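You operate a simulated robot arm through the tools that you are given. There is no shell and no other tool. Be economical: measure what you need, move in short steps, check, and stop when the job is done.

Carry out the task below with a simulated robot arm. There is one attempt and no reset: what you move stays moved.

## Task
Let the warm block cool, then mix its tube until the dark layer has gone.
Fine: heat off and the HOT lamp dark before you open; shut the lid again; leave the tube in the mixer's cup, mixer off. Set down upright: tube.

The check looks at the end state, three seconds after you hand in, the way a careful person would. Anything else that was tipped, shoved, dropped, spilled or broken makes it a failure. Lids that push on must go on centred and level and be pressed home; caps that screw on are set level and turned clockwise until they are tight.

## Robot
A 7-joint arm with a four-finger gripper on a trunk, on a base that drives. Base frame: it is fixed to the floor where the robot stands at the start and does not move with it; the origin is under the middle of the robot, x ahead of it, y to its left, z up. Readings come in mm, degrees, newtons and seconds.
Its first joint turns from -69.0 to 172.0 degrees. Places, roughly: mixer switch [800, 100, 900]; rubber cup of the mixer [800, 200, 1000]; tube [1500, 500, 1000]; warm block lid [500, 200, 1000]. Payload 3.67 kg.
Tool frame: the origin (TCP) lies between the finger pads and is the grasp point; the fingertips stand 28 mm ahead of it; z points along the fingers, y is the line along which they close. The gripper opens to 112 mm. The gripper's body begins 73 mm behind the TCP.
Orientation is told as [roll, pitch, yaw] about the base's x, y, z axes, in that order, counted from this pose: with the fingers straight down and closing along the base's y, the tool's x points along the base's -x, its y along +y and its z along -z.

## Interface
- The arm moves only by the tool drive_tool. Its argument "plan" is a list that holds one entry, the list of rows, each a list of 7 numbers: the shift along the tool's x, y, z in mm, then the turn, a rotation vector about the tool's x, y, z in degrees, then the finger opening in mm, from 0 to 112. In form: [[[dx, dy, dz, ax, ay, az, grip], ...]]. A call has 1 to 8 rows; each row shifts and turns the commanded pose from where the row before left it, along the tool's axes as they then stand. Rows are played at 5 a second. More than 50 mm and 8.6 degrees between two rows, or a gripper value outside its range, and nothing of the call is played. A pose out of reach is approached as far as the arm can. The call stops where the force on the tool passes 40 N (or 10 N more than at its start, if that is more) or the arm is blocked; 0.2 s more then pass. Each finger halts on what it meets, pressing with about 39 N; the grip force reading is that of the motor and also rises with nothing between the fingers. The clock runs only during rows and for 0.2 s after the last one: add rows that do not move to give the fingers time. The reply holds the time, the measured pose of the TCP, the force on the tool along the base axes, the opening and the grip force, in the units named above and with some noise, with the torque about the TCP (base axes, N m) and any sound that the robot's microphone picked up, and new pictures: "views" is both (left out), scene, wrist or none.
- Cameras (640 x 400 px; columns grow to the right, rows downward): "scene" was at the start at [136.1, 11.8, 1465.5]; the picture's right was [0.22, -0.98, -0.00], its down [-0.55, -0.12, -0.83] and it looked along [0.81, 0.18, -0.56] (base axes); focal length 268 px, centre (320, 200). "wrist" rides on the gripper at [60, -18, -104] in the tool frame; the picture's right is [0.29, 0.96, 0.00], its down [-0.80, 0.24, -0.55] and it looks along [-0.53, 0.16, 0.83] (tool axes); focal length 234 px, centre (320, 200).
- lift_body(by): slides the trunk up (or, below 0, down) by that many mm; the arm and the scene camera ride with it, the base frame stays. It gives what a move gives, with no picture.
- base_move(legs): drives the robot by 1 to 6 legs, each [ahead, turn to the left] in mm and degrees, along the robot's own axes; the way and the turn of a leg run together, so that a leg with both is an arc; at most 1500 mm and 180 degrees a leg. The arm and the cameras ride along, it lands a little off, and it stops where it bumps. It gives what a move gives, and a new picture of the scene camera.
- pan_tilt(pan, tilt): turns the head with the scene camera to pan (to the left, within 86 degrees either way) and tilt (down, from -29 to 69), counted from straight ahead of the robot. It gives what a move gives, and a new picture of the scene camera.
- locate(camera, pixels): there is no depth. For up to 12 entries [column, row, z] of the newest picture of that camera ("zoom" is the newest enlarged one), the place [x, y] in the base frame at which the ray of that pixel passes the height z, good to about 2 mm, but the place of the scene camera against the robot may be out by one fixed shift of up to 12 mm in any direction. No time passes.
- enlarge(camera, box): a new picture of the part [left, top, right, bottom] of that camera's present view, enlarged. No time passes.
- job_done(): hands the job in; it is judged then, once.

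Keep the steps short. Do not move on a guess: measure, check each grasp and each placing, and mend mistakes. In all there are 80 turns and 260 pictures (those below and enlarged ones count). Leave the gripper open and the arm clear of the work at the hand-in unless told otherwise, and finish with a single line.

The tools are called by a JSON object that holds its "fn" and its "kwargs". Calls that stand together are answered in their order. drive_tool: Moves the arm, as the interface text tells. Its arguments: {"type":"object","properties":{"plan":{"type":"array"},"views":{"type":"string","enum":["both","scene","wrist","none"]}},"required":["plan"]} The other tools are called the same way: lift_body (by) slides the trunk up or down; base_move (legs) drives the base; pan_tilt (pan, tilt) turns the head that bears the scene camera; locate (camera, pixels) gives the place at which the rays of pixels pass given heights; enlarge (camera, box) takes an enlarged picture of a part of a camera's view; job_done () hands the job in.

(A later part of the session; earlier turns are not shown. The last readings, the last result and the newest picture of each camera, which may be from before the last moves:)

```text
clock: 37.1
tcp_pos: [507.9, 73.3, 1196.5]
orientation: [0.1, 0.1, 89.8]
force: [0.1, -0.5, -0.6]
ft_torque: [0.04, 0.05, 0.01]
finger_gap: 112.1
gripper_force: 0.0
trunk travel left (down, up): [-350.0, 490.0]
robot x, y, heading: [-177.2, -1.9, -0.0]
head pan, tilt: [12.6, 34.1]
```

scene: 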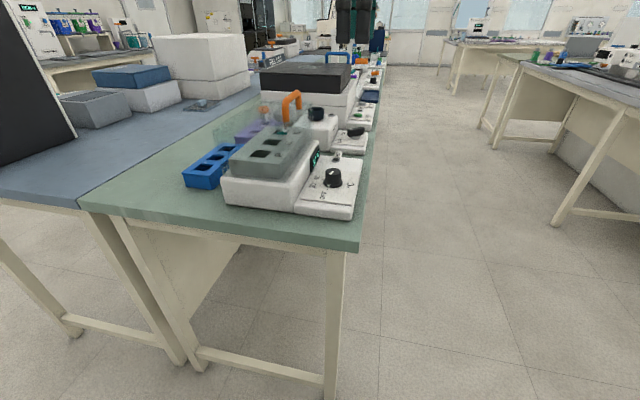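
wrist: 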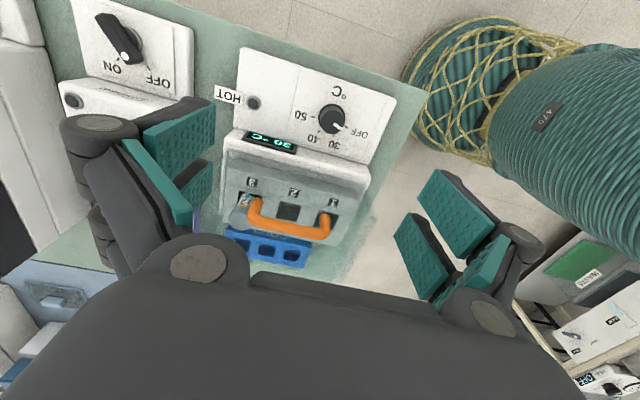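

{"fn": "enlarge", "kwargs": {"camera": "wrist", "box": [200, 120, 400, 270]}}

{"fn": "enlarge", "kwargs": {"camera": "scene", "box": [200, 75, 360, 215]}}

{"fn": "locate", "kwargs": {"camera": "wrist", "pixels": [[253, 222, 1050], [325, 233, 1050], [253, 222, 1080], [325, 233, 1080]]}}

{"fn": "locate", "kwargs": {"camera": "scene", "pixels": [[285, 97, 1050], [298, 92, 1050], [285, 97, 1080], [298, 92, 1080]]}}

```text
2.67 times, centred on (300, 195) of wrist
```

zoom: 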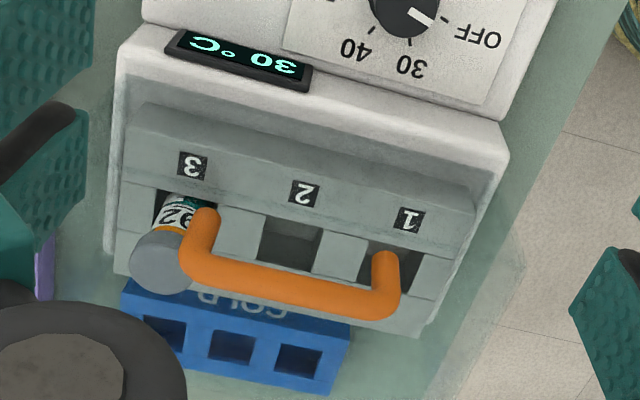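

```text
2.86 times, centred on (280, 145) of scene
```

zoom: 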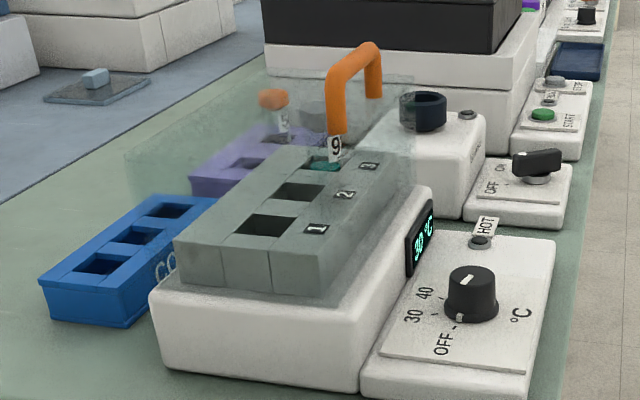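

```text
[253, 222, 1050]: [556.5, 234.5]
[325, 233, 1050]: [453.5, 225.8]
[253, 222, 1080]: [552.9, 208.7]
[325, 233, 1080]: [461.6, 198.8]
```

```text
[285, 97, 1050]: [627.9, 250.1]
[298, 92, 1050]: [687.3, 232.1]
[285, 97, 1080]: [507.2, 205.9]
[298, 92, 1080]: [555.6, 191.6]
```

{"fn": "enlarge", "kwargs": {"camera": "wrist", "box": [320, 150, 420, 270]}}

{"fn": "enlarge", "kwargs": {"camera": "scene", "box": [205, 90, 325, 170]}}

{"fn": "locate", "kwargs": {"camera": "wrist", "pixels": [[244, 215, 1000], [357, 244, 1000], [249, 171, 1000], [375, 203, 1000], [245, 135, 950], [390, 172, 950], [261, 218, 1000], [261, 218, 1040]]}}

```text
3.33 times, centred on (370, 210) of wrist
```

zoom: 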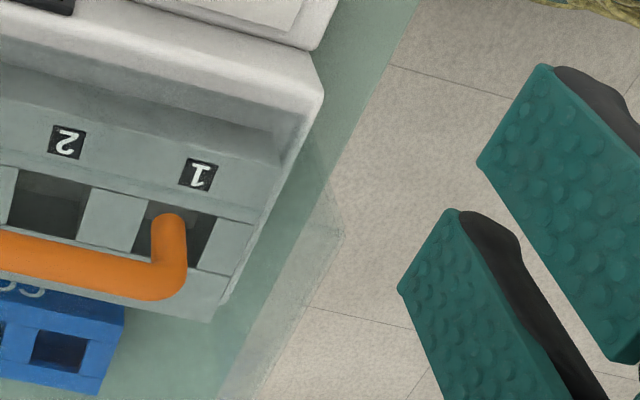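

```text
5.00 times, centred on (265, 130) of scene
```

zoom: 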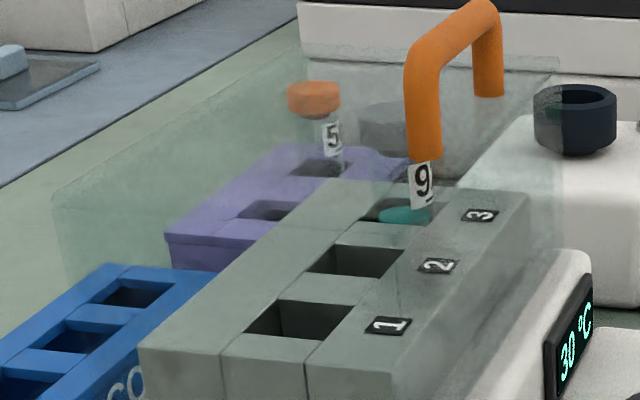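

```text
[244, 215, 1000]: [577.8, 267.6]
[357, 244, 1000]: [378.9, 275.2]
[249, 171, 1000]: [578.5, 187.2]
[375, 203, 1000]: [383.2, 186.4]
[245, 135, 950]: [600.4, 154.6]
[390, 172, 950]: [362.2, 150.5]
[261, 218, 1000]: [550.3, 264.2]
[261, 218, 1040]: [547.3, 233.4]
```

{"fn": "locate", "kwargs": {"camera": "wrist", "pixels": [[376.7, 219, 1040], [376.7, 219, 1060], [338.6, 270, 1040], [338.6, 270, 1060]]}}

{"fn": "locate", "kwargs": {"camera": "scene", "pixels": [[216, 128, 1040], [216, 128, 1060], [317, 102, 1040], [317, 102, 1060], [287, 119, 1050], [303, 108, 1050], [217, 147, 960]]}}

{"fn": "enlarge", "kwargs": {"camera": "wrist", "box": [180, 170, 340, 290]}}

```text
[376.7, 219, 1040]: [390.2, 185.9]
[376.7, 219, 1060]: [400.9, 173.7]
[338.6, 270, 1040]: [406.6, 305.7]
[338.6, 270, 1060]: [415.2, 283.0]
```

```text
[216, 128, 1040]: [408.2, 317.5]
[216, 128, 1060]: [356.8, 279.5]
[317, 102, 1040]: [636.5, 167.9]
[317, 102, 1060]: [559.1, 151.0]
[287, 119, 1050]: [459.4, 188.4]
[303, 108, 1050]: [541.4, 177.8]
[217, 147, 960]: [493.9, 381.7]
```

```text
3.33 times, centred on (260, 230) of wrist
```

zoom: 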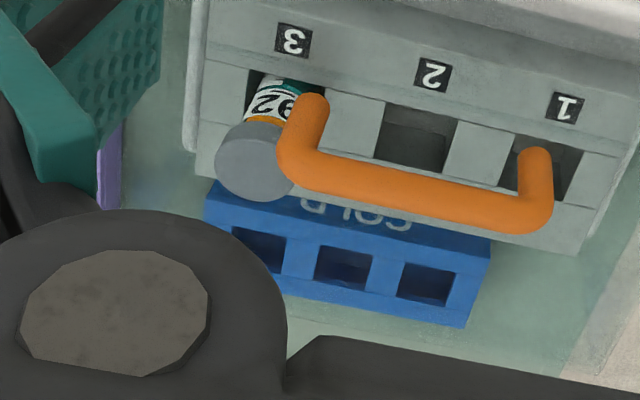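

The lid is a clear box (x≈395–620, y≈178–305, top z≈1048), handle bar along x near its front edge at about (515, 188, 1090), so it hinges at the back (+y). I turn to yaw 0 and go above the handle.

{"fn": "drive_tool", "kwargs": {"plan": [[[0, 0, 0, 0, 0, 8.4, 60], [0, 0, 0, 0, 0, 8.4, 60], [0, 0, 0, 0, 0, 8.4, 60], [0, 0, 0, 0, 0, 8.4, 60], [0, 0, 0, 0, 0, 8.4, 60], [0, 0, 0, 0, 0, 8.4, 60], [0, 0, 0, 0, 0, 8.4, 60], [0, 0, 0, 0, 0, 8.4, 60]]], "views": "none"}}

{"fn": "drive_tool", "kwargs": {"plan": [[[0, 0, 0, 0, 0, 8.2, 60], [0, 0, 0, 0, 0, 8.2, 60], [0, 0, 0, 0, 0, 6.2, 60], [-3, 40, 0, 0, 0, 0, 60], [-3, 40, 0, 0, 0, 0, 60], [-1, 33, 20, 0, 0, 0, 60], [0, 0, 0, 0, 0, 0, 60]]]}}

```text
clock: 38.9
tcp_pos: [506.5, 75.2, 1198.9]
orientation: [-0.2, 0.2, 22.6]
force: [-0.5, -0.3, -0.1]
ft_torque: [-0.03, -0.01, -0.02]
finger_gap: 59.7
gripper_force: 0.1
trunk travel left (down, up): [-350.0, 490.0]
robot x, y, heading: [-176.2, 2.1, -0.3]
head pan, tilt: [12.6, 34.1]
```

```text
clock: 40.5
tcp_pos: [512.1, 169.5, 1193.7]
orientation: [1.7, -0.3, -0.5]
force: [0.3, -0.4, 0.1]
ft_torque: [-0.03, 0.01, 0.02]
finger_gap: 60.2
gripper_force: 0.0
trunk travel left (down, up): [-350.0, 490.0]
robot x, y, heading: [-176.7, -1.1, -0.1]
head pan, tilt: [12.6, 34.1]
```

scene: 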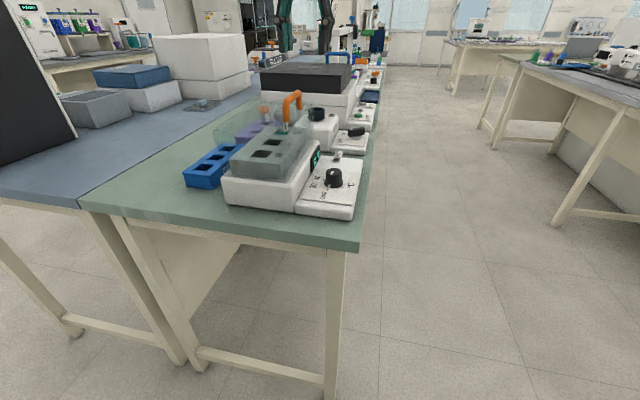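
wrist: 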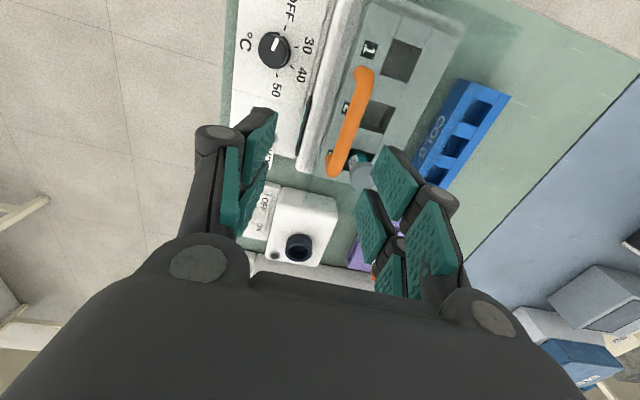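

The tool lags at this azimuth (wrist limit). Better to shift the robot left. I check bench edges before driving.

{"fn": "locate", "kwargs": {"camera": "scene", "pixels": [[80, 205, 880], [0, 188, 880], [365, 245, 880], [75, 135, 880], [0, 165, 880], [180, 365, 0], [70, 328, 0], [325, 398, 0]]}}

```text
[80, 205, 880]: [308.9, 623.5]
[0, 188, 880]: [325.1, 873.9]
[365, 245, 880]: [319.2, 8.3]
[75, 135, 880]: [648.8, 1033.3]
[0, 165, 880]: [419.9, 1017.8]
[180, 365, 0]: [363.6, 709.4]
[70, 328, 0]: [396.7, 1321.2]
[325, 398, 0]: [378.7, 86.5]
```

Bench end is at x≈315, so there is room to shift. I turn right, back up 250 mm, turn back, ahead 80.

{"fn": "base_move", "kwargs": {"legs": [[0, -90], [-250, 0], [0, 90], [80, 0]]}}

```text
clock: 50.6
tcp_pos: [605.5, 392.9, 1187.7]
orientation: [1.4, 0.1, -1.9]
force: [0.2, 0.1, -0.3]
ft_torque: [0.0, 0.06, 0.0]
finger_gap: 59.9
gripper_force: 0.0
trunk travel left (down, up): [-350.0, 490.0]
robot x, y, heading: [-89.1, 243.7, -1.8]
head pan, tilt: [12.6, 34.1]
```

scene: 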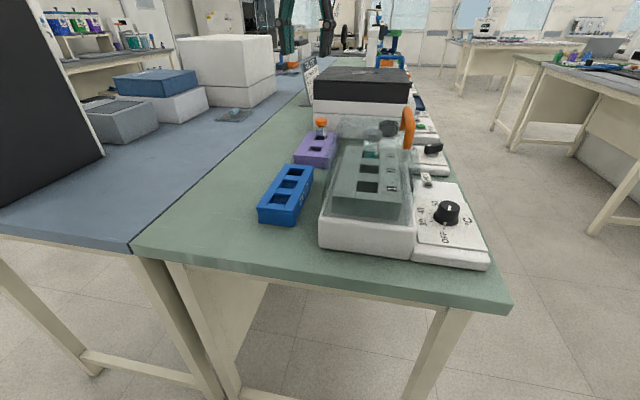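

Now, see from scene the lid from a good angle. Move over the handle and level.

{"fn": "drive_tool", "kwargs": {"plan": [[[16.6, -41.6, 0, 0, 0, 0, 60], [16.6, -41.6, 0, 0, 0, 0, 60], [16.6, -41.6, 0, 0, 0, 0, 60], [16.6, -41.6, 0, 0, 0, 0, 60], [16.6, -41.6, 0, 0, 0, 0, 60], [0, 0, 20, 1.4, 0, -1.9, 60], [0, 0, 0, 0, 0, 0, 60]]]}}

{"fn": "enlarge", "kwargs": {"camera": "scene", "box": [290, 90, 450, 260]}}

{"fn": "enlarge", "kwargs": {"camera": "wrist", "box": [240, 0, 480, 150]}}

```text
clock: 52.2
tcp_pos: [519.0, 186.7, 1164.1]
orientation: [0.1, 0.0, 0.0]
force: [-0.1, 0.0, -0.5]
ft_torque: [0.0, 0.0, -0.03]
finger_gap: 59.9
gripper_force: 0.1
trunk travel left (down, up): [-350.0, 490.0]
robot x, y, heading: [-93.8, 242.3, -1.5]
head pan, tilt: [12.6, 34.1]
```

scene: 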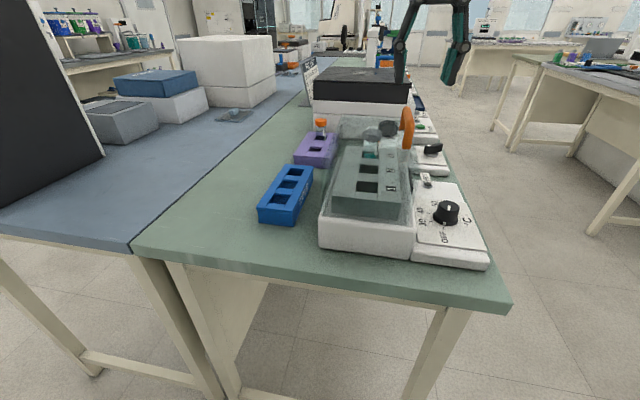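
wrist: 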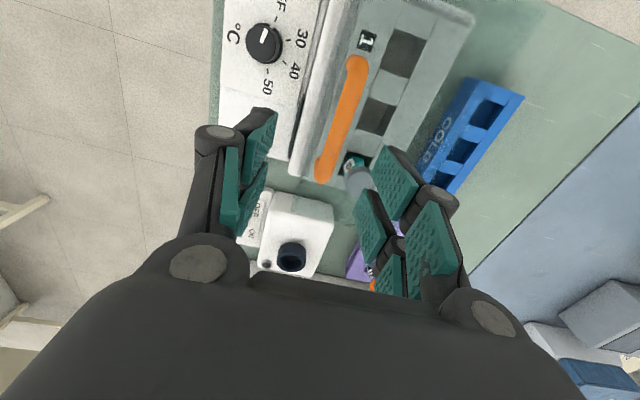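

```text
2.35 times, centred on (370, 175) of scene
```

zoom: 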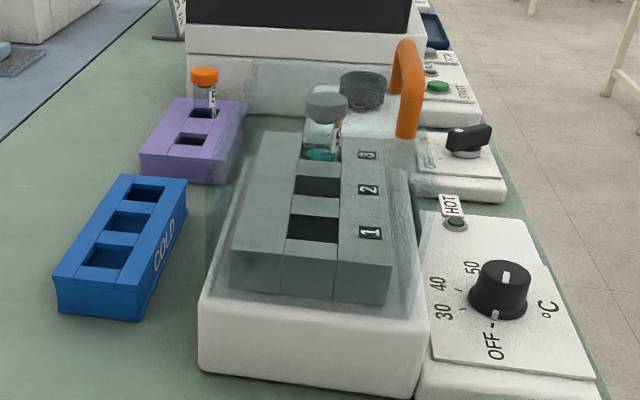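

```text
2.67 times, centred on (360, 75) of wrist
```

zoom: 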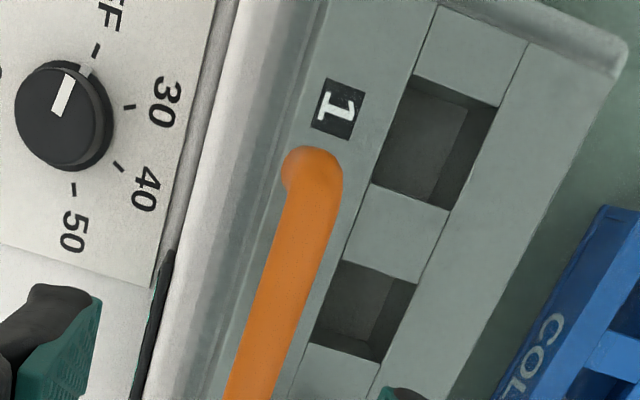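

{"fn": "locate", "kwargs": {"camera": "wrist", "pixels": [[356, 62, 1090], [340, 120, 1090], [322, 176, 1090], [356, 62, 1105], [322, 176, 1105], [322, 176, 1075]]}}

{"fn": "locate", "kwargs": {"camera": "scene", "pixels": [[407, 112, 1090], [407, 112, 1105], [405, 122, 1090]]}}

```text
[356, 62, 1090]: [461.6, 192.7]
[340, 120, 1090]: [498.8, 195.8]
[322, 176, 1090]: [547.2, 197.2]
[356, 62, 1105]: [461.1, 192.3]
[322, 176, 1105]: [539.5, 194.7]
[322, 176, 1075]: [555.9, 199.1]
```

```text
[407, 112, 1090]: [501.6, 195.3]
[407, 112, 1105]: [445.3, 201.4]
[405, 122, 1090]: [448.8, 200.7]
```

Handle bar at y≈195, x≈461–552. Shift and lower around it with the fingers at 50 mm.

{"fn": "drive_tool", "kwargs": {"plan": [[[11, 8.3, 0, 0, 0, 0, 50], [0, 0, 20, 0, 0, 0, 50], [0, 0, 20, 0, 0, 0, 50], [0, 0, 20, 0, 0, 0, 50], [0, 0, 0, 0, 0, 0, 50]]]}}

{"fn": "enlarge", "kwargs": {"camera": "scene", "box": [350, 60, 470, 180]}}

```text
clock: 53.4
tcp_pos: [505.8, 196.4, 1104.0]
orientation: [0.2, 0.0, -0.1]
force: [0.0, 0.5, -1.2]
ft_torque: [0.0, 0.01, 0.01]
finger_gap: 50.1
gripper_force: 0.0
trunk travel left (down, up): [-350.0, 490.0]
robot x, y, heading: [-92.8, 241.5, -1.4]
head pan, tilt: [12.6, 34.1]
```

scene: 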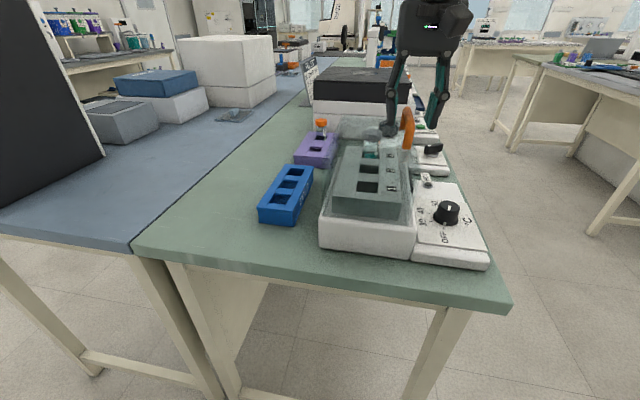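
wrist: 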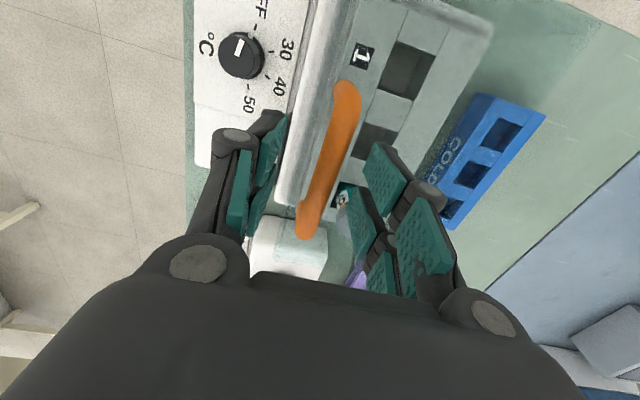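

```text
3.33 times, centred on (410, 120) of scene
```

zoom: 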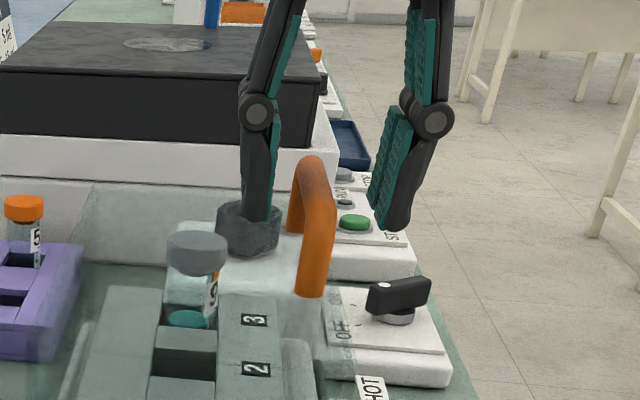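

Bar lies between the fingers. Lower 6 mm more and close.

{"fn": "drive_tool", "kwargs": {"plan": [[[0, 0, 6, 0, 0, 0, 50], [0, 0, 0, 0, 0, 0, 25], [0, 0, 0, 0, 0, 0, 8], [0, 0, 0, 0, 0, 0, 8]]]}}

{"fn": "enlarge", "kwargs": {"camera": "scene", "box": [350, 60, 470, 180]}}

```text
clock: 54.4
tcp_pos: [504.3, 197.1, 1097.8]
orientation: [0.2, 0.0, 0.0]
force: [-2.0, 13.7, -4.5]
ft_torque: [0.13, -0.02, -0.13]
finger_gap: 15.5
gripper_force: 7.7
trunk travel left (down, up): [-350.0, 490.0]
robot x, y, heading: [-94.8, 240.4, -1.4]
head pan, tilt: [12.6, 34.1]
```

scene: 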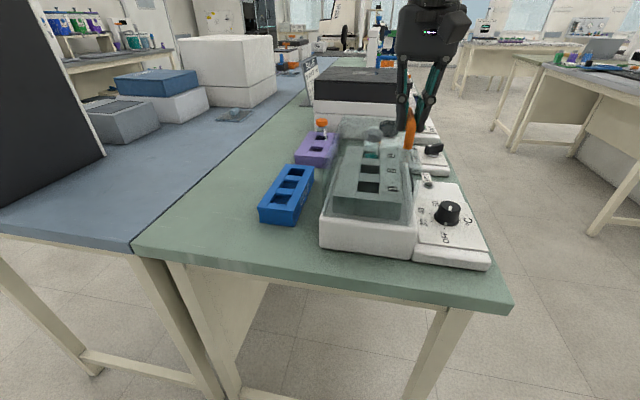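
wrist: 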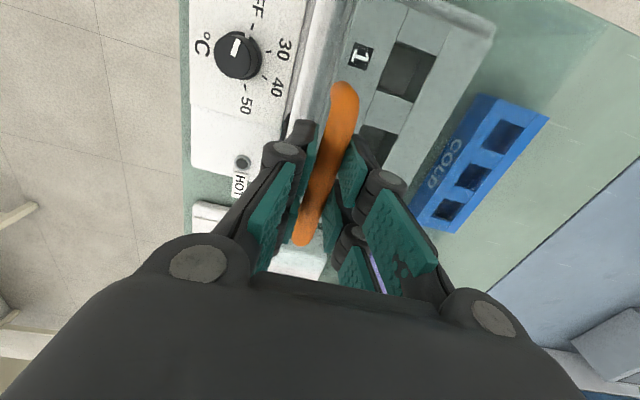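

```text
3.33 times, centred on (410, 120) of scene
```

zoom: 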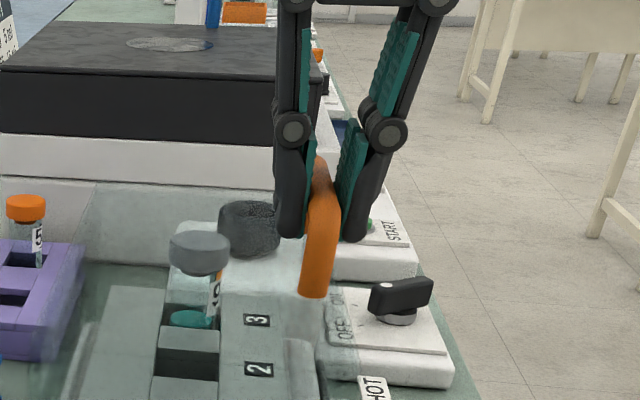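

Gripped (15.5 mm). Pull up gently 20 mm and read.

{"fn": "drive_tool", "kwargs": {"plan": [[[0, 0, 0, 0, 0, 0, 5], [0, 1, -7, 0, 0, 0, 5], [0, 2, -7, 0, 0, 0, 5], [0, 4, -7, 0, 0, 0, 5], [0, 0, 0, 0, 0, 0, 5]]]}}

{"fn": "enlarge", "kwargs": {"camera": "scene", "box": [290, 60, 470, 240]}}

```text
clock: 55.5
tcp_pos: [504.8, 203.7, 1113.6]
orientation: [0.1, 0.3, 0.1]
force: [6.3, 10.1, -16.9]
ft_torque: [0.16, -0.92, -0.86]
finger_gap: 13.8
gripper_force: 44.9
trunk travel left (down, up): [-350.0, 490.0]
robot x, y, heading: [-95.6, 240.8, -1.4]
head pan, tilt: [12.6, 34.1]
stopped in row 5: the force on the tool passed its limit at 43 N (the readings are from after the stop); the commanded pose is now the measured one
```

scene: 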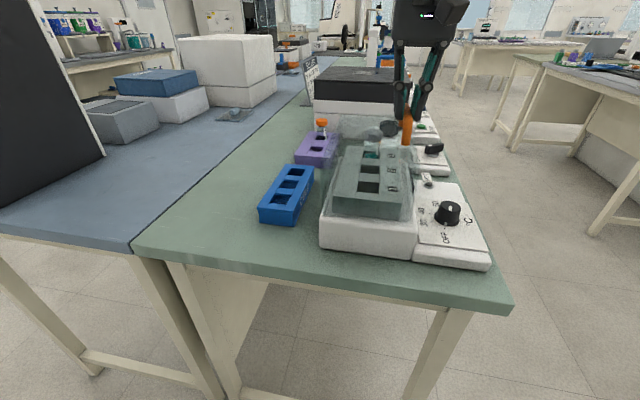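
wrist: 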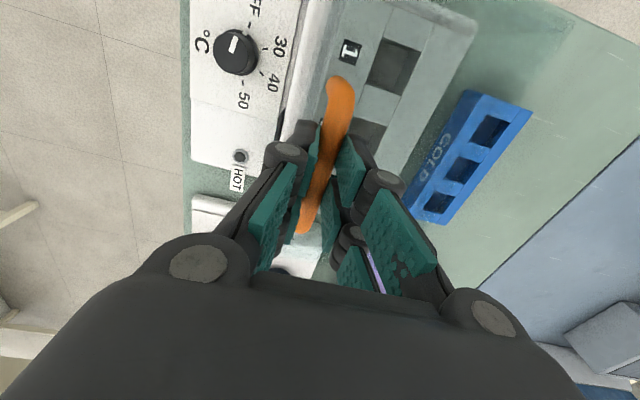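

```text
2.22 times, centred on (380, 150) of scene
```

zoom: 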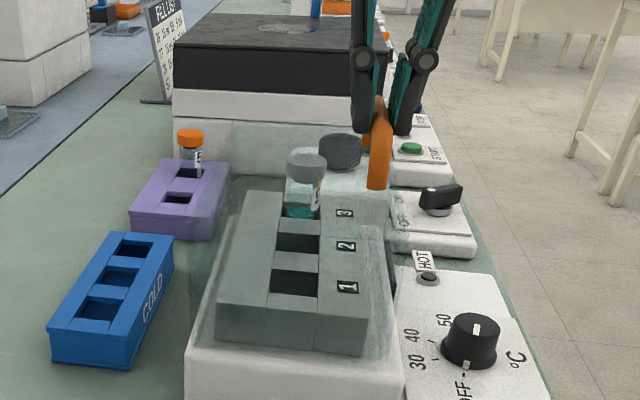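

The handle foot rose about 16 mm with me, so the lid moves; the force pulls +y, i.e. the arc goes more toward the back. Continue in small steps with equal y and z.

{"fn": "drive_tool", "kwargs": {"plan": [[[0, 4, -2, 0, 0, 0, 5], [0, 5, -5, 0, 0, 0, 5], [0, 5, -5, 0, 0, 0, 5], [0, 5, -5, 0, 0, 0, 5], [0, 0, 0, 0, 0, 0, 5]]]}}

{"fn": "enlarge", "kwargs": {"camera": "scene", "box": [290, 60, 470, 240]}}

```text
clock: 56.7
tcp_pos: [505.5, 226.0, 1132.2]
orientation: [0.1, 0.5, 0.1]
force: [7.8, 7.9, -15.9]
ft_torque: [0.09, -1.15, -1.31]
finger_gap: 13.7
gripper_force: 44.8
trunk travel left (down, up): [-350.0, 490.0]
robot x, y, heading: [-92.0, 238.2, -1.3]
head pan, tilt: [12.6, 34.1]
stopped in row 5: the force on the tool passed its limit at 41 N (the readings are from after the stop); the commanded pose is now the measured one
```

scene: 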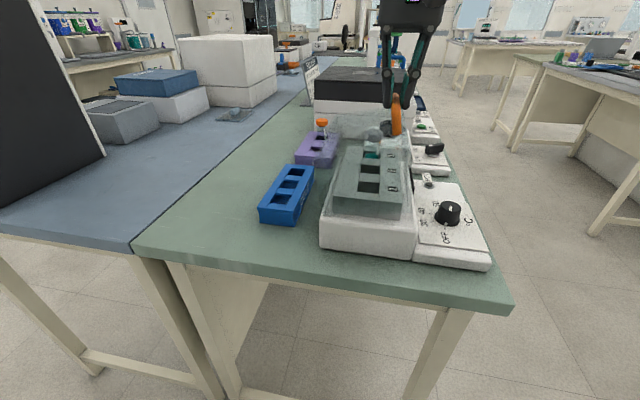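
wrist: 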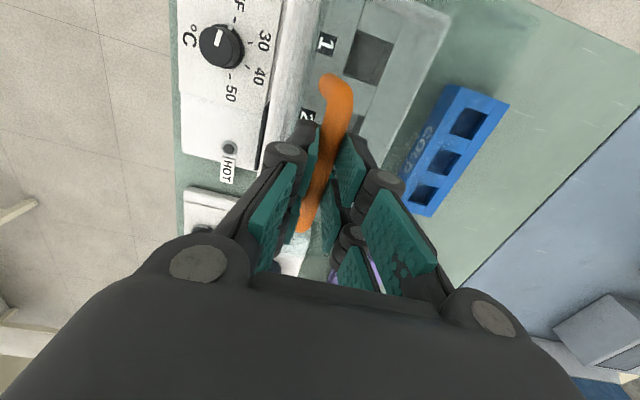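

```text
2.22 times, centred on (380, 150) of scene
```

zoom: 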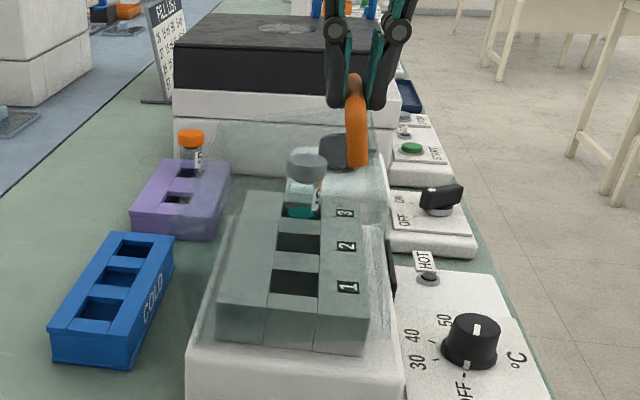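

Lid is hinged (handle tilts with it). Fitted hinge about (y 305, z 1015). Continue on that arc.

{"fn": "drive_tool", "kwargs": {"plan": [[[0, 4.6, -3.2, 0, 0, 0, 5], [0, 4.9, -3.0, 0, 0, 0, 5], [0, 5.3, -2.9, 0, 0, 0, 5], [0, 5.5, -2.7, 0, 0, 0, 5], [0, 5.6, -2.4, 0, 0, 0, 5], [0, 5.6, -2.2, 0, 0, 0, 5]]], "views": "scene"}}

```text
clock: 58.1
tcp_pos: [503.5, 253.4, 1155.3]
orientation: [0.2, 0.1, 0.0]
force: [-3.6, -6.0, 10.4]
ft_torque: [-0.26, -0.16, -0.13]
finger_gap: 6.8
gripper_force: 8.6
trunk travel left (down, up): [-350.0, 490.0]
robot x, y, heading: [-93.3, 245.8, -1.1]
head pan, tilt: [12.6, 34.1]
```

scene: 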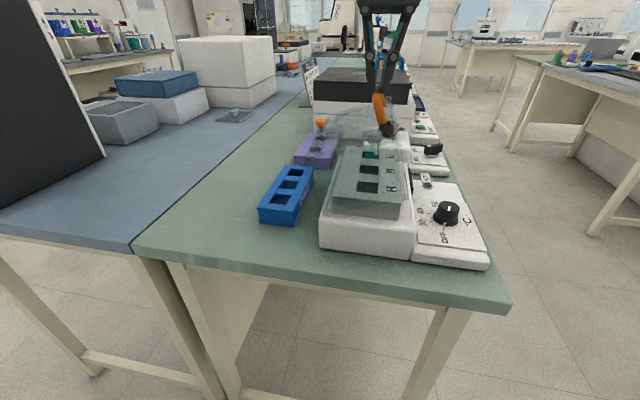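

The gap fell to 6.8 mm – the bar is slipping out. Look closely.

{"fn": "enlarge", "kwargs": {"camera": "scene", "box": [310, 60, 450, 200]}}

{"fn": "drive_tool", "kwargs": {"plan": [[[0, 0, 0, 0, 0, 0, 5]]], "views": "both"}}

{"fn": "enlarge", "kwargs": {"camera": "scene", "box": [310, 60, 450, 200]}}

```text
2.86 times, centred on (380, 130) of scene
```

zoom: 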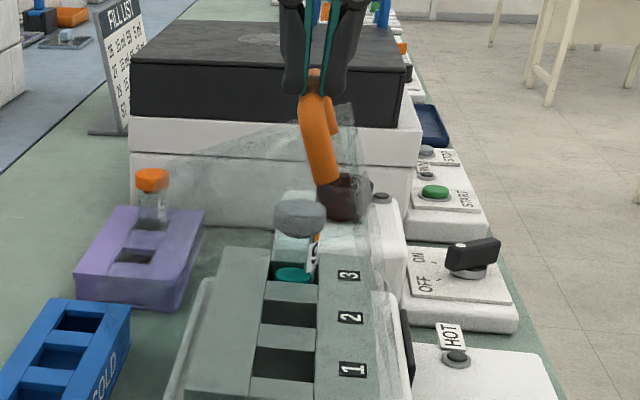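

```text
clock: 58.5
tcp_pos: [503.5, 253.4, 1153.6]
orientation: [0.2, 0.0, 0.1]
force: [4.4, -14.7, 30.8]
ft_torque: [-0.47, -0.37, -0.35]
finger_gap: 8.5
gripper_force: 3.5
trunk travel left (down, up): [-350.0, 490.0]
robot x, y, heading: [-90.6, 244.0, -1.6]
head pan, tilt: [12.6, 34.1]
```

scene: 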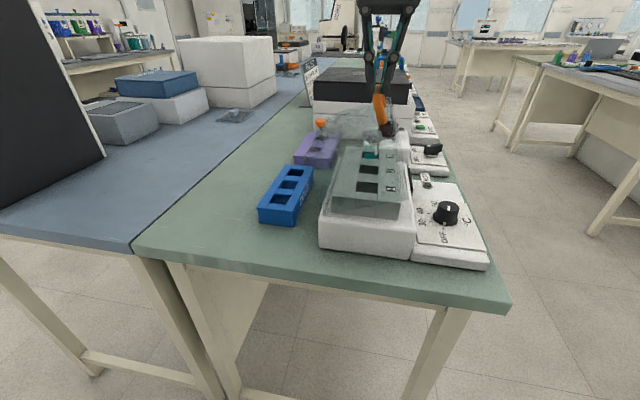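
wrist: 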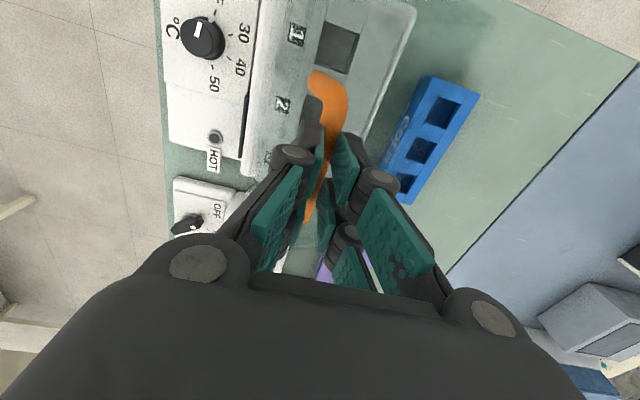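

```text
2.86 times, centred on (380, 130) of scene
```

zoom: 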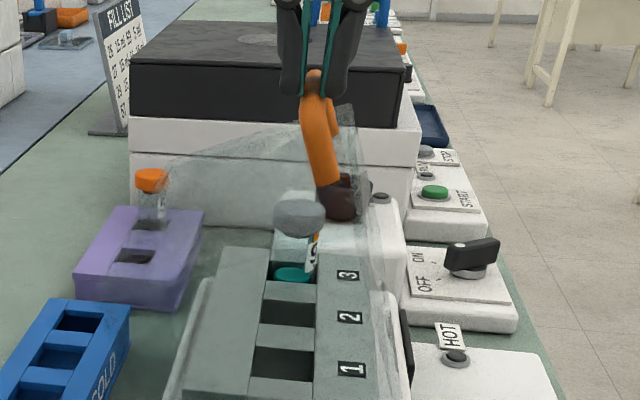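

The pinch is at the finger tips' very end, lid ~25° open. I ride it back down along the arc rather than letting it drop, then re-grip deeper.

{"fn": "drive_tool", "kwargs": {"plan": [[[0, -7, 2.5, 0, 0, 0, 5], [0, -7, 3, 0, 0, 0, 5], [0, -7, 3.5, 0, 0, 0, 5], [0, -7, 4.5, 0, 0, 0, 5], [0, -7, 5.5, 0, 0, 0, 5], [0, -6, 6, 0, 0, 0, 5], [0, -5, 6, 0, 0, 0, 5], [0, -4, 6, 0, 0, 0, 5]]], "views": "both"}}

{"fn": "enlarge", "kwargs": {"camera": "scene", "box": [310, 60, 450, 200]}}

```text
clock: 59.9
tcp_pos: [502.0, 211.9, 1128.2]
orientation: [0.1, 0.1, 0.0]
force: [-0.2, -15.3, 17.3]
ft_torque: [-0.54, -0.18, -0.26]
finger_gap: 12.5
gripper_force: 6.9
trunk travel left (down, up): [-350.0, 490.0]
robot x, y, heading: [-96.1, 239.3, -1.6]
head pan, tilt: [12.6, 34.1]
stopped in row 6: the force on the tool passed its limit at 44 N (the readings are from after the stop); the commanded pose is now the measured one
```

scene: 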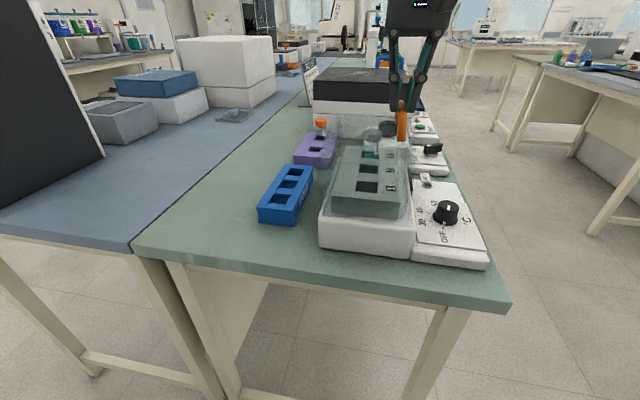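
wrist: 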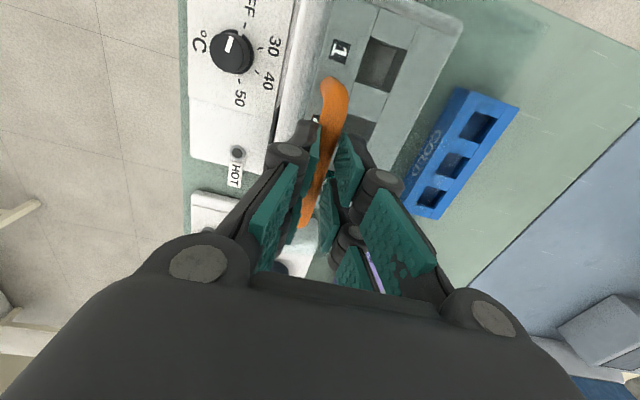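

```text
2.86 times, centred on (380, 130) of scene
```

zoom: 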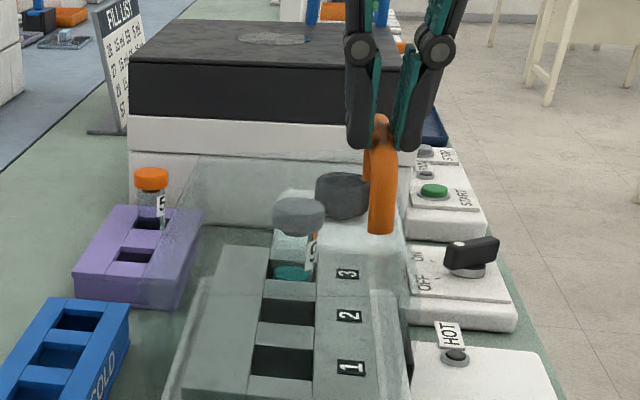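

Nearly shut. Ease down a bit more, then open.

{"fn": "drive_tool", "kwargs": {"plan": [[[0, -3, 4, 0, 0, 0, 5], [0, -3, 4, 0, 0, 0, 5], [0, -2, 4, 0, 0, 0, 5], [0, -2, 4, 0, 0, 0, 5]]], "views": "none"}}

{"fn": "drive_tool", "kwargs": {"plan": [[[0, 0, 0, 0, 0, 0, 40], [0, 0, 0, 0, 0, 0, 40]]]}}

{"fn": "enlarge", "kwargs": {"camera": "scene", "box": [310, 60, 450, 200]}}

```text
clock: 60.5
tcp_pos: [503.7, 206.4, 1123.0]
orientation: [0.1, 0.0, 0.0]
force: [-1.8, -20.2, 19.2]
ft_torque: [-0.7, 0.48, -0.08]
finger_gap: 14.2
gripper_force: 8.1
trunk travel left (down, up): [-350.0, 490.0]
robot x, y, heading: [-93.8, 239.7, -1.8]
head pan, tilt: [12.6, 34.1]
stopped in row 2: the force on the tool passed its limit at 41 N (the readings are from after the stop); the commanded pose is now the measured one
```

```text
clock: 61.1
tcp_pos: [504.7, 210.9, 1120.2]
orientation: [0.0, 0.2, 0.0]
force: [0.3, -0.4, 0.2]
ft_torque: [-0.04, -0.02, -0.02]
finger_gap: 40.2
gripper_force: 0.1
trunk travel left (down, up): [-350.0, 490.0]
robot x, y, heading: [-88.4, 243.5, -1.5]
head pan, tilt: [12.6, 34.1]
```

scene: 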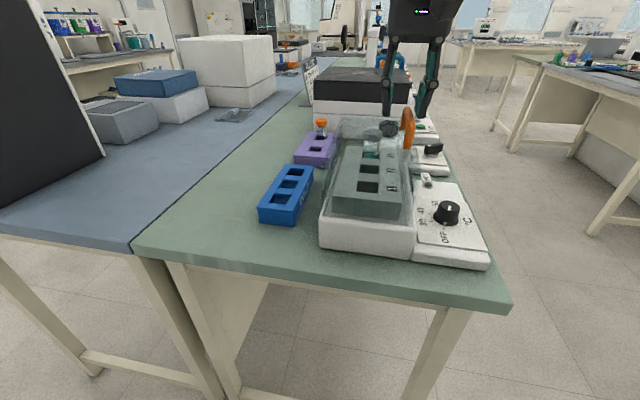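
wrist: 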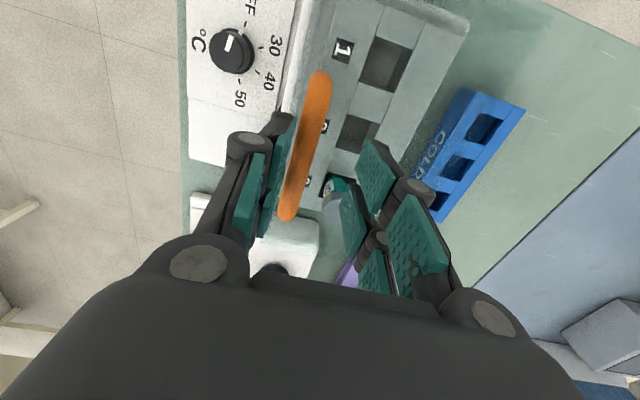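

```text
2.86 times, centred on (380, 130) of scene
```

zoom: 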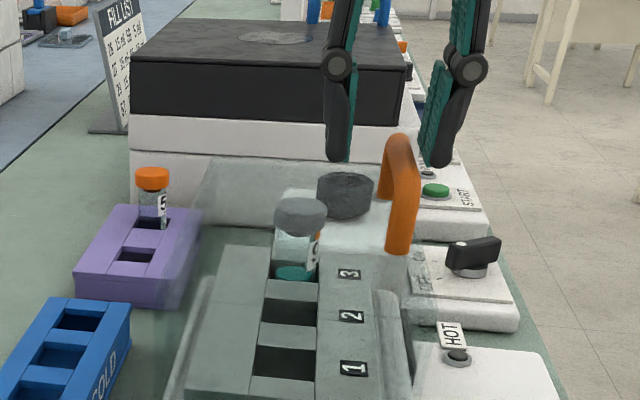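

Lid is shut again and undamaged. Bar top is ~1090, so my first grip was too high and the arc too wide. Re-centre at y=196, gap 44, and lower to TCP ≈ 1087.

{"fn": "drive_tool", "kwargs": {"plan": [[[0, 0, -10, 0, 0, 0, 44], [-1, -14.5, 0, 0, 0, 0, 44], [0, 0, 20, 0, 0, 0, 44], [0, 0, 15, 0, 0, 0, 44], [0, 0, 8, 0, 0, 0, 44], [0, 0, 0, 0, 0, 0, 44]]]}}

{"fn": "enlarge", "kwargs": {"camera": "scene", "box": [340, 70, 440, 170]}}

```text
clock: 62.5
tcp_pos: [504.3, 195.6, 1087.4]
orientation: [0.0, 0.2, 0.1]
force: [0.0, -0.3, -0.3]
ft_torque: [0.01, 0.0, 0.01]
finger_gap: 44.1
gripper_force: 0.1
trunk travel left (down, up): [-350.0, 490.0]
robot x, y, heading: [-89.8, 240.5, -1.6]
head pan, tilt: [12.6, 34.1]
```

scene: 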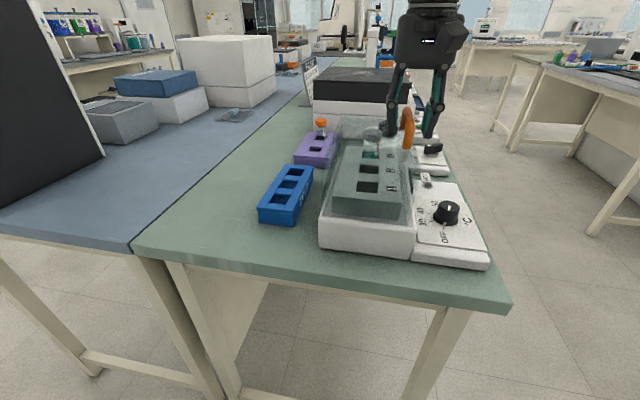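
wrist: 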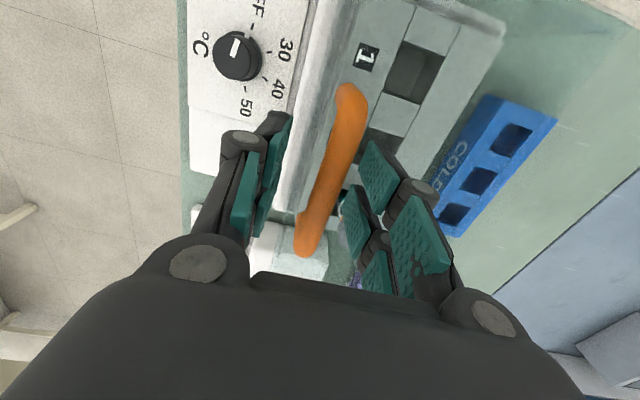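

```text
4.00 times, centred on (390, 120) of scene
```

zoom: 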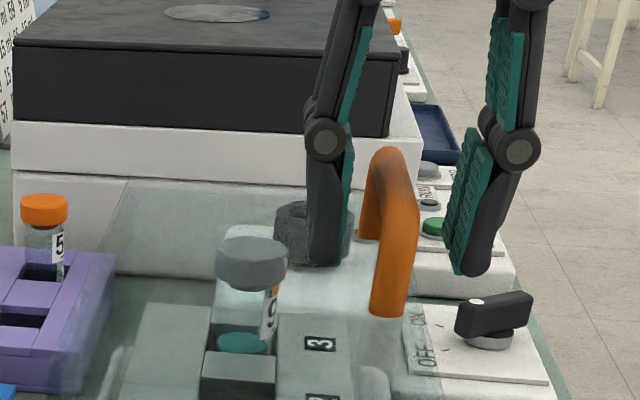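

Deep enough now. Align yaw by 3° to the bar and close.

{"fn": "drive_tool", "kwargs": {"plan": [[[0, 0, 0, 0, 0, -3, 30], [0, 0, 0, 0, 0, 0, 10], [0, 0, 0, 0, 0, 0, 5], [0, 0, 0, 0, 0, 0, 5], [0, 0, 0, 0, 0, 0, 5]]], "views": "none"}}

{"fn": "drive_tool", "kwargs": {"plan": [[[0, 3.6, -4.8, 0, 0, 0, 5], [0, 4.1, -4.7, 0, 0, 0, 5], [0, 4.6, -4.5, 0, 0, 0, 5], [0, 5.0, -4.3, 0, 0, 0, 5]]], "views": "scene"}}

```text
clock: 63.7
tcp_pos: [504.6, 198.9, 1088.3]
orientation: [-0.1, 0.2, 3.0]
force: [-3.6, 27.1, -10.2]
ft_torque: [-0.03, -0.32, -2.24]
finger_gap: 15.1
gripper_force: 44.9
trunk travel left (down, up): [-350.0, 490.0]
robot x, y, heading: [-92.1, 243.3, -1.5]
head pan, tilt: [12.6, 34.1]
```

```text
clock: 64.7
tcp_pos: [504.7, 214.7, 1104.3]
orientation: [-0.1, 0.2, 3.0]
force: [-5.1, 20.3, -30.6]
ft_torque: [0.0, -0.23, -2.16]
finger_gap: 14.9
gripper_force: 45.8
trunk travel left (down, up): [-350.0, 490.0]
robot x, y, heading: [-92.4, 239.0, -1.4]
head pan, tilt: [12.6, 34.1]
```

scene: 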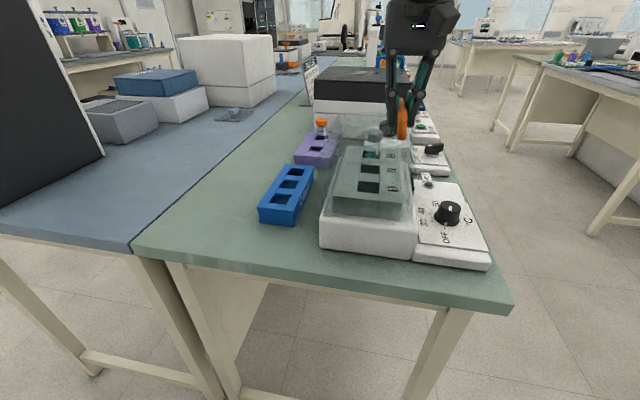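

Grip holds (14.9 mm). The twist says the bar leans the other way: correct yaw by −6°. Continue the arc.

{"fn": "drive_tool", "kwargs": {"plan": [[[0, 3, -2, 0, 0, 6, 5], [0, 5, -4.2, 0, 0, 0, 5], [0, 5.1, -4.0, 0, 0, 0, 5], [0, 5.3, -3.8, 0, 0, 0, 5], [0, 5.5, -3.5, 0, 0, 0, 5], [0, 5.7, -3.2, 0, 0, 0, 5]]], "views": "scene"}}

{"fn": "enlarge", "kwargs": {"camera": "scene", "box": [310, 70, 430, 170]}}

```text
clock: 66.1
tcp_pos: [506.6, 244.2, 1125.2]
orientation: [-0.1, 0.4, -2.9]
force: [0.6, 13.9, -29.8]
ft_torque: [0.06, -0.03, 2.14]
finger_gap: 15.0
gripper_force: 44.8
trunk travel left (down, up): [-350.0, 490.0]
robot x, y, heading: [-89.1, 243.1, -1.6]
head pan, tilt: [12.6, 34.1]
```

scene: 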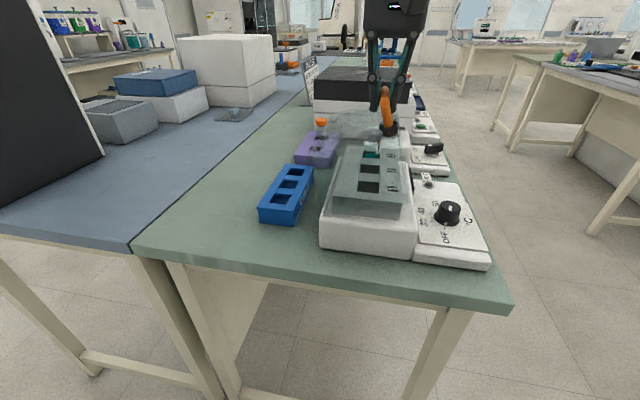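

```text
4.00 times, centred on (370, 120) of scene
```

zoom: 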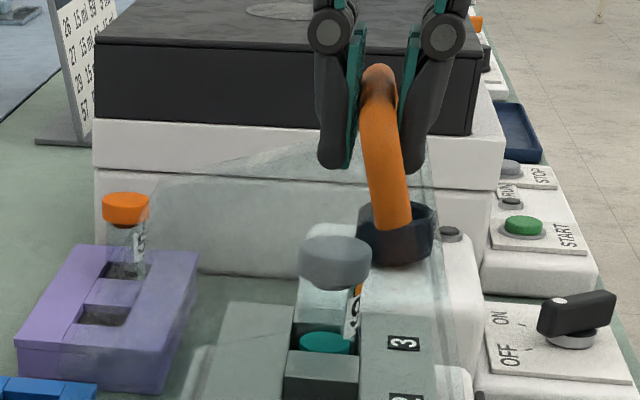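

Grip good; true yaw is ≈0. Continue the arc toward 50°.

{"fn": "drive_tool", "kwargs": {"plan": [[[0, 5.5, -3, 0, 0, -3, 5], [0, 6, -2.6, 0, 0, 0, 5], [0, 6.1, -2.3, 0, 0, 0, 5], [0, 6.2, -2.0, 0, 0, 0, 5], [0, 6.3, -1.7, 0, 0, 0, 5], [0, 6.4, -1.4, 0, 0, 0, 5], [0, 6.4, -1.1, 0, 0, 0, 5], [0, 6.4, -0.7, 0, 0, 0, 5]]], "views": "scene"}}

{"fn": "enlarge", "kwargs": {"camera": "scene", "box": [310, 70, 430, 170]}}

```text
clock: 67.9
tcp_pos: [506.1, 292.1, 1142.8]
orientation: [0.1, 0.0, -0.1]
force: [1.4, -1.5, 8.8]
ft_torque: [-0.01, -0.11, -0.35]
finger_gap: 13.1
gripper_force: 45.4
trunk travel left (down, up): [-350.0, 490.0]
robot x, y, heading: [-92.6, 244.4, -1.8]
head pan, tilt: [12.6, 34.1]
```

scene: 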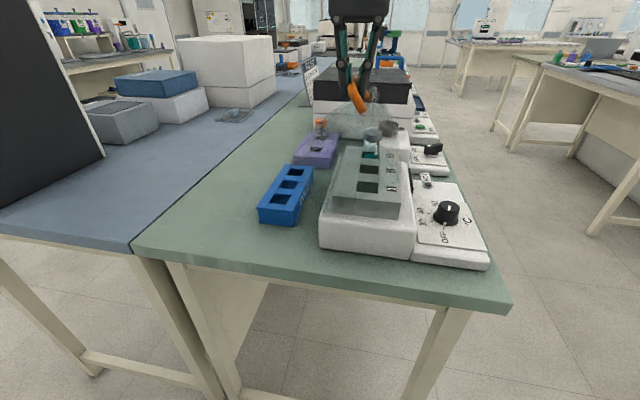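

```text
4.00 times, centred on (370, 120) of scene
```

zoom: 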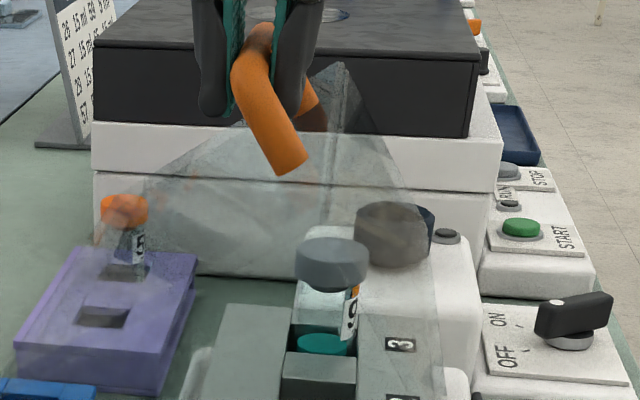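

Lid at about 45°, grip fine. Continue over the top of the arc.

{"fn": "drive_tool", "kwargs": {"plan": [[[0, 6.4, 0.2, 0, 0, 0, 5], [0, 6.4, 0.3, 0, 0, 0, 5], [0, 6.4, 0.6, 0, 0, 0, 5], [0, 6.4, 0.9, 0, 0, 0, 5], [0, 6.4, 1.1, 0, 0, 0, 5], [0, 6.4, 1.4, 0, 0, 0, 5], [0, 6.3, 1.7, 0, 0, 0, 5]]], "views": "scene"}}

{"fn": "enlarge", "kwargs": {"camera": "scene", "box": [290, 60, 430, 170]}}

```text
clock: 69.5
tcp_pos: [504.9, 336.4, 1138.1]
orientation: [0.1, 0.0, 0.0]
force: [-0.5, 1.8, 16.8]
ft_torque: [-0.06, 0.75, -0.36]
finger_gap: 12.4
gripper_force: 45.3
trunk travel left (down, up): [-350.0, 490.0]
robot x, y, heading: [-91.9, 240.5, -1.9]
head pan, tilt: [12.6, 34.1]
```

scene: 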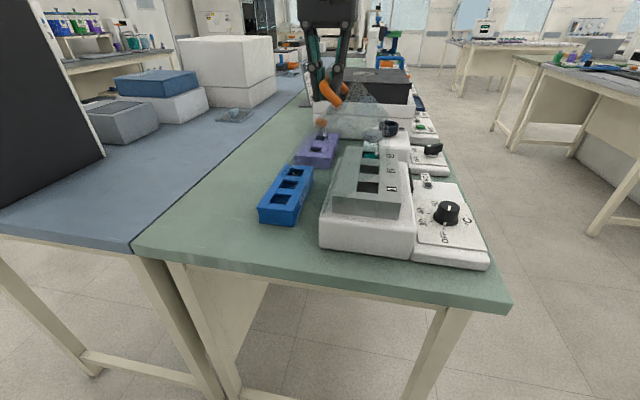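

```text
3.64 times, centred on (360, 115) of scene
```

zoom: 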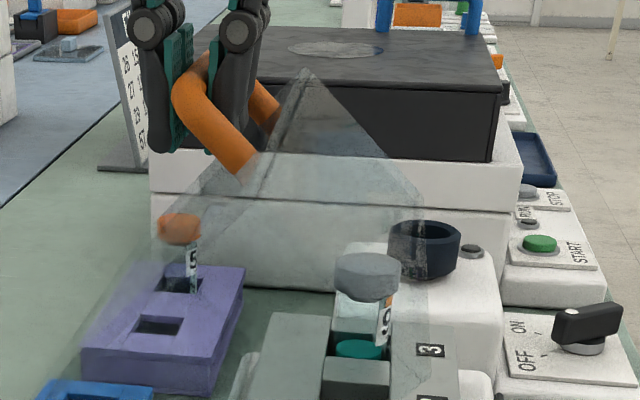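

Continue; the lid wants to be a few mm higher, so I flatten the descent a little.

{"fn": "drive_tool", "kwargs": {"plan": [[[0, 6.3, 0.2, 0, 0, 0, 5], [0, 6.2, 0.9, 0, 0, 0, 5], [0, 6.1, 1.7, 0, 0, 0, 5], [0, 6, 2, 0, 0, 0, 5], [0, 5.9, 2.2, 0, 0, 0, 5], [0, 5.8, 2.5, 0, 0, 0, 5], [0, 5.7, 2.8, 0, 0, 0, 5], [0, 5.5, 3, 0, 0, 0, 5]]], "views": "scene"}}

{"fn": "enlarge", "kwargs": {"camera": "scene", "box": [290, 60, 430, 170]}}

```text
clock: 71.3
tcp_pos: [504.8, 384.5, 1119.2]
orientation: [0.0, 0.1, 0.0]
force: [6.0, 10.8, 28.8]
ft_torque: [-0.06, -0.05, -0.46]
finger_gap: 12.2
gripper_force: 45.0
trunk travel left (down, up): [-350.0, 490.0]
robot x, y, heading: [-96.1, 242.7, -1.6]
head pan, tilt: [12.6, 34.1]
```

scene: 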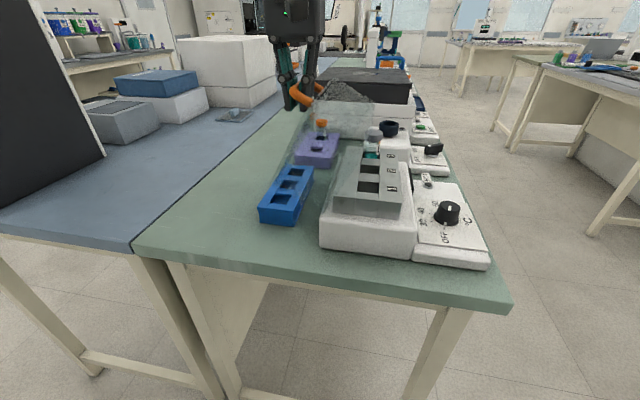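

```text
3.64 times, centred on (360, 115) of scene
```

zoom: 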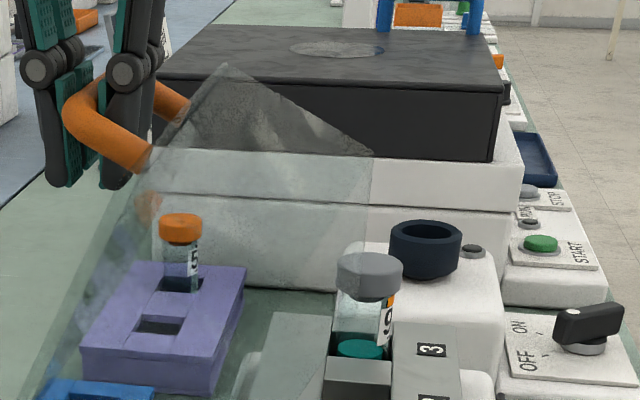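

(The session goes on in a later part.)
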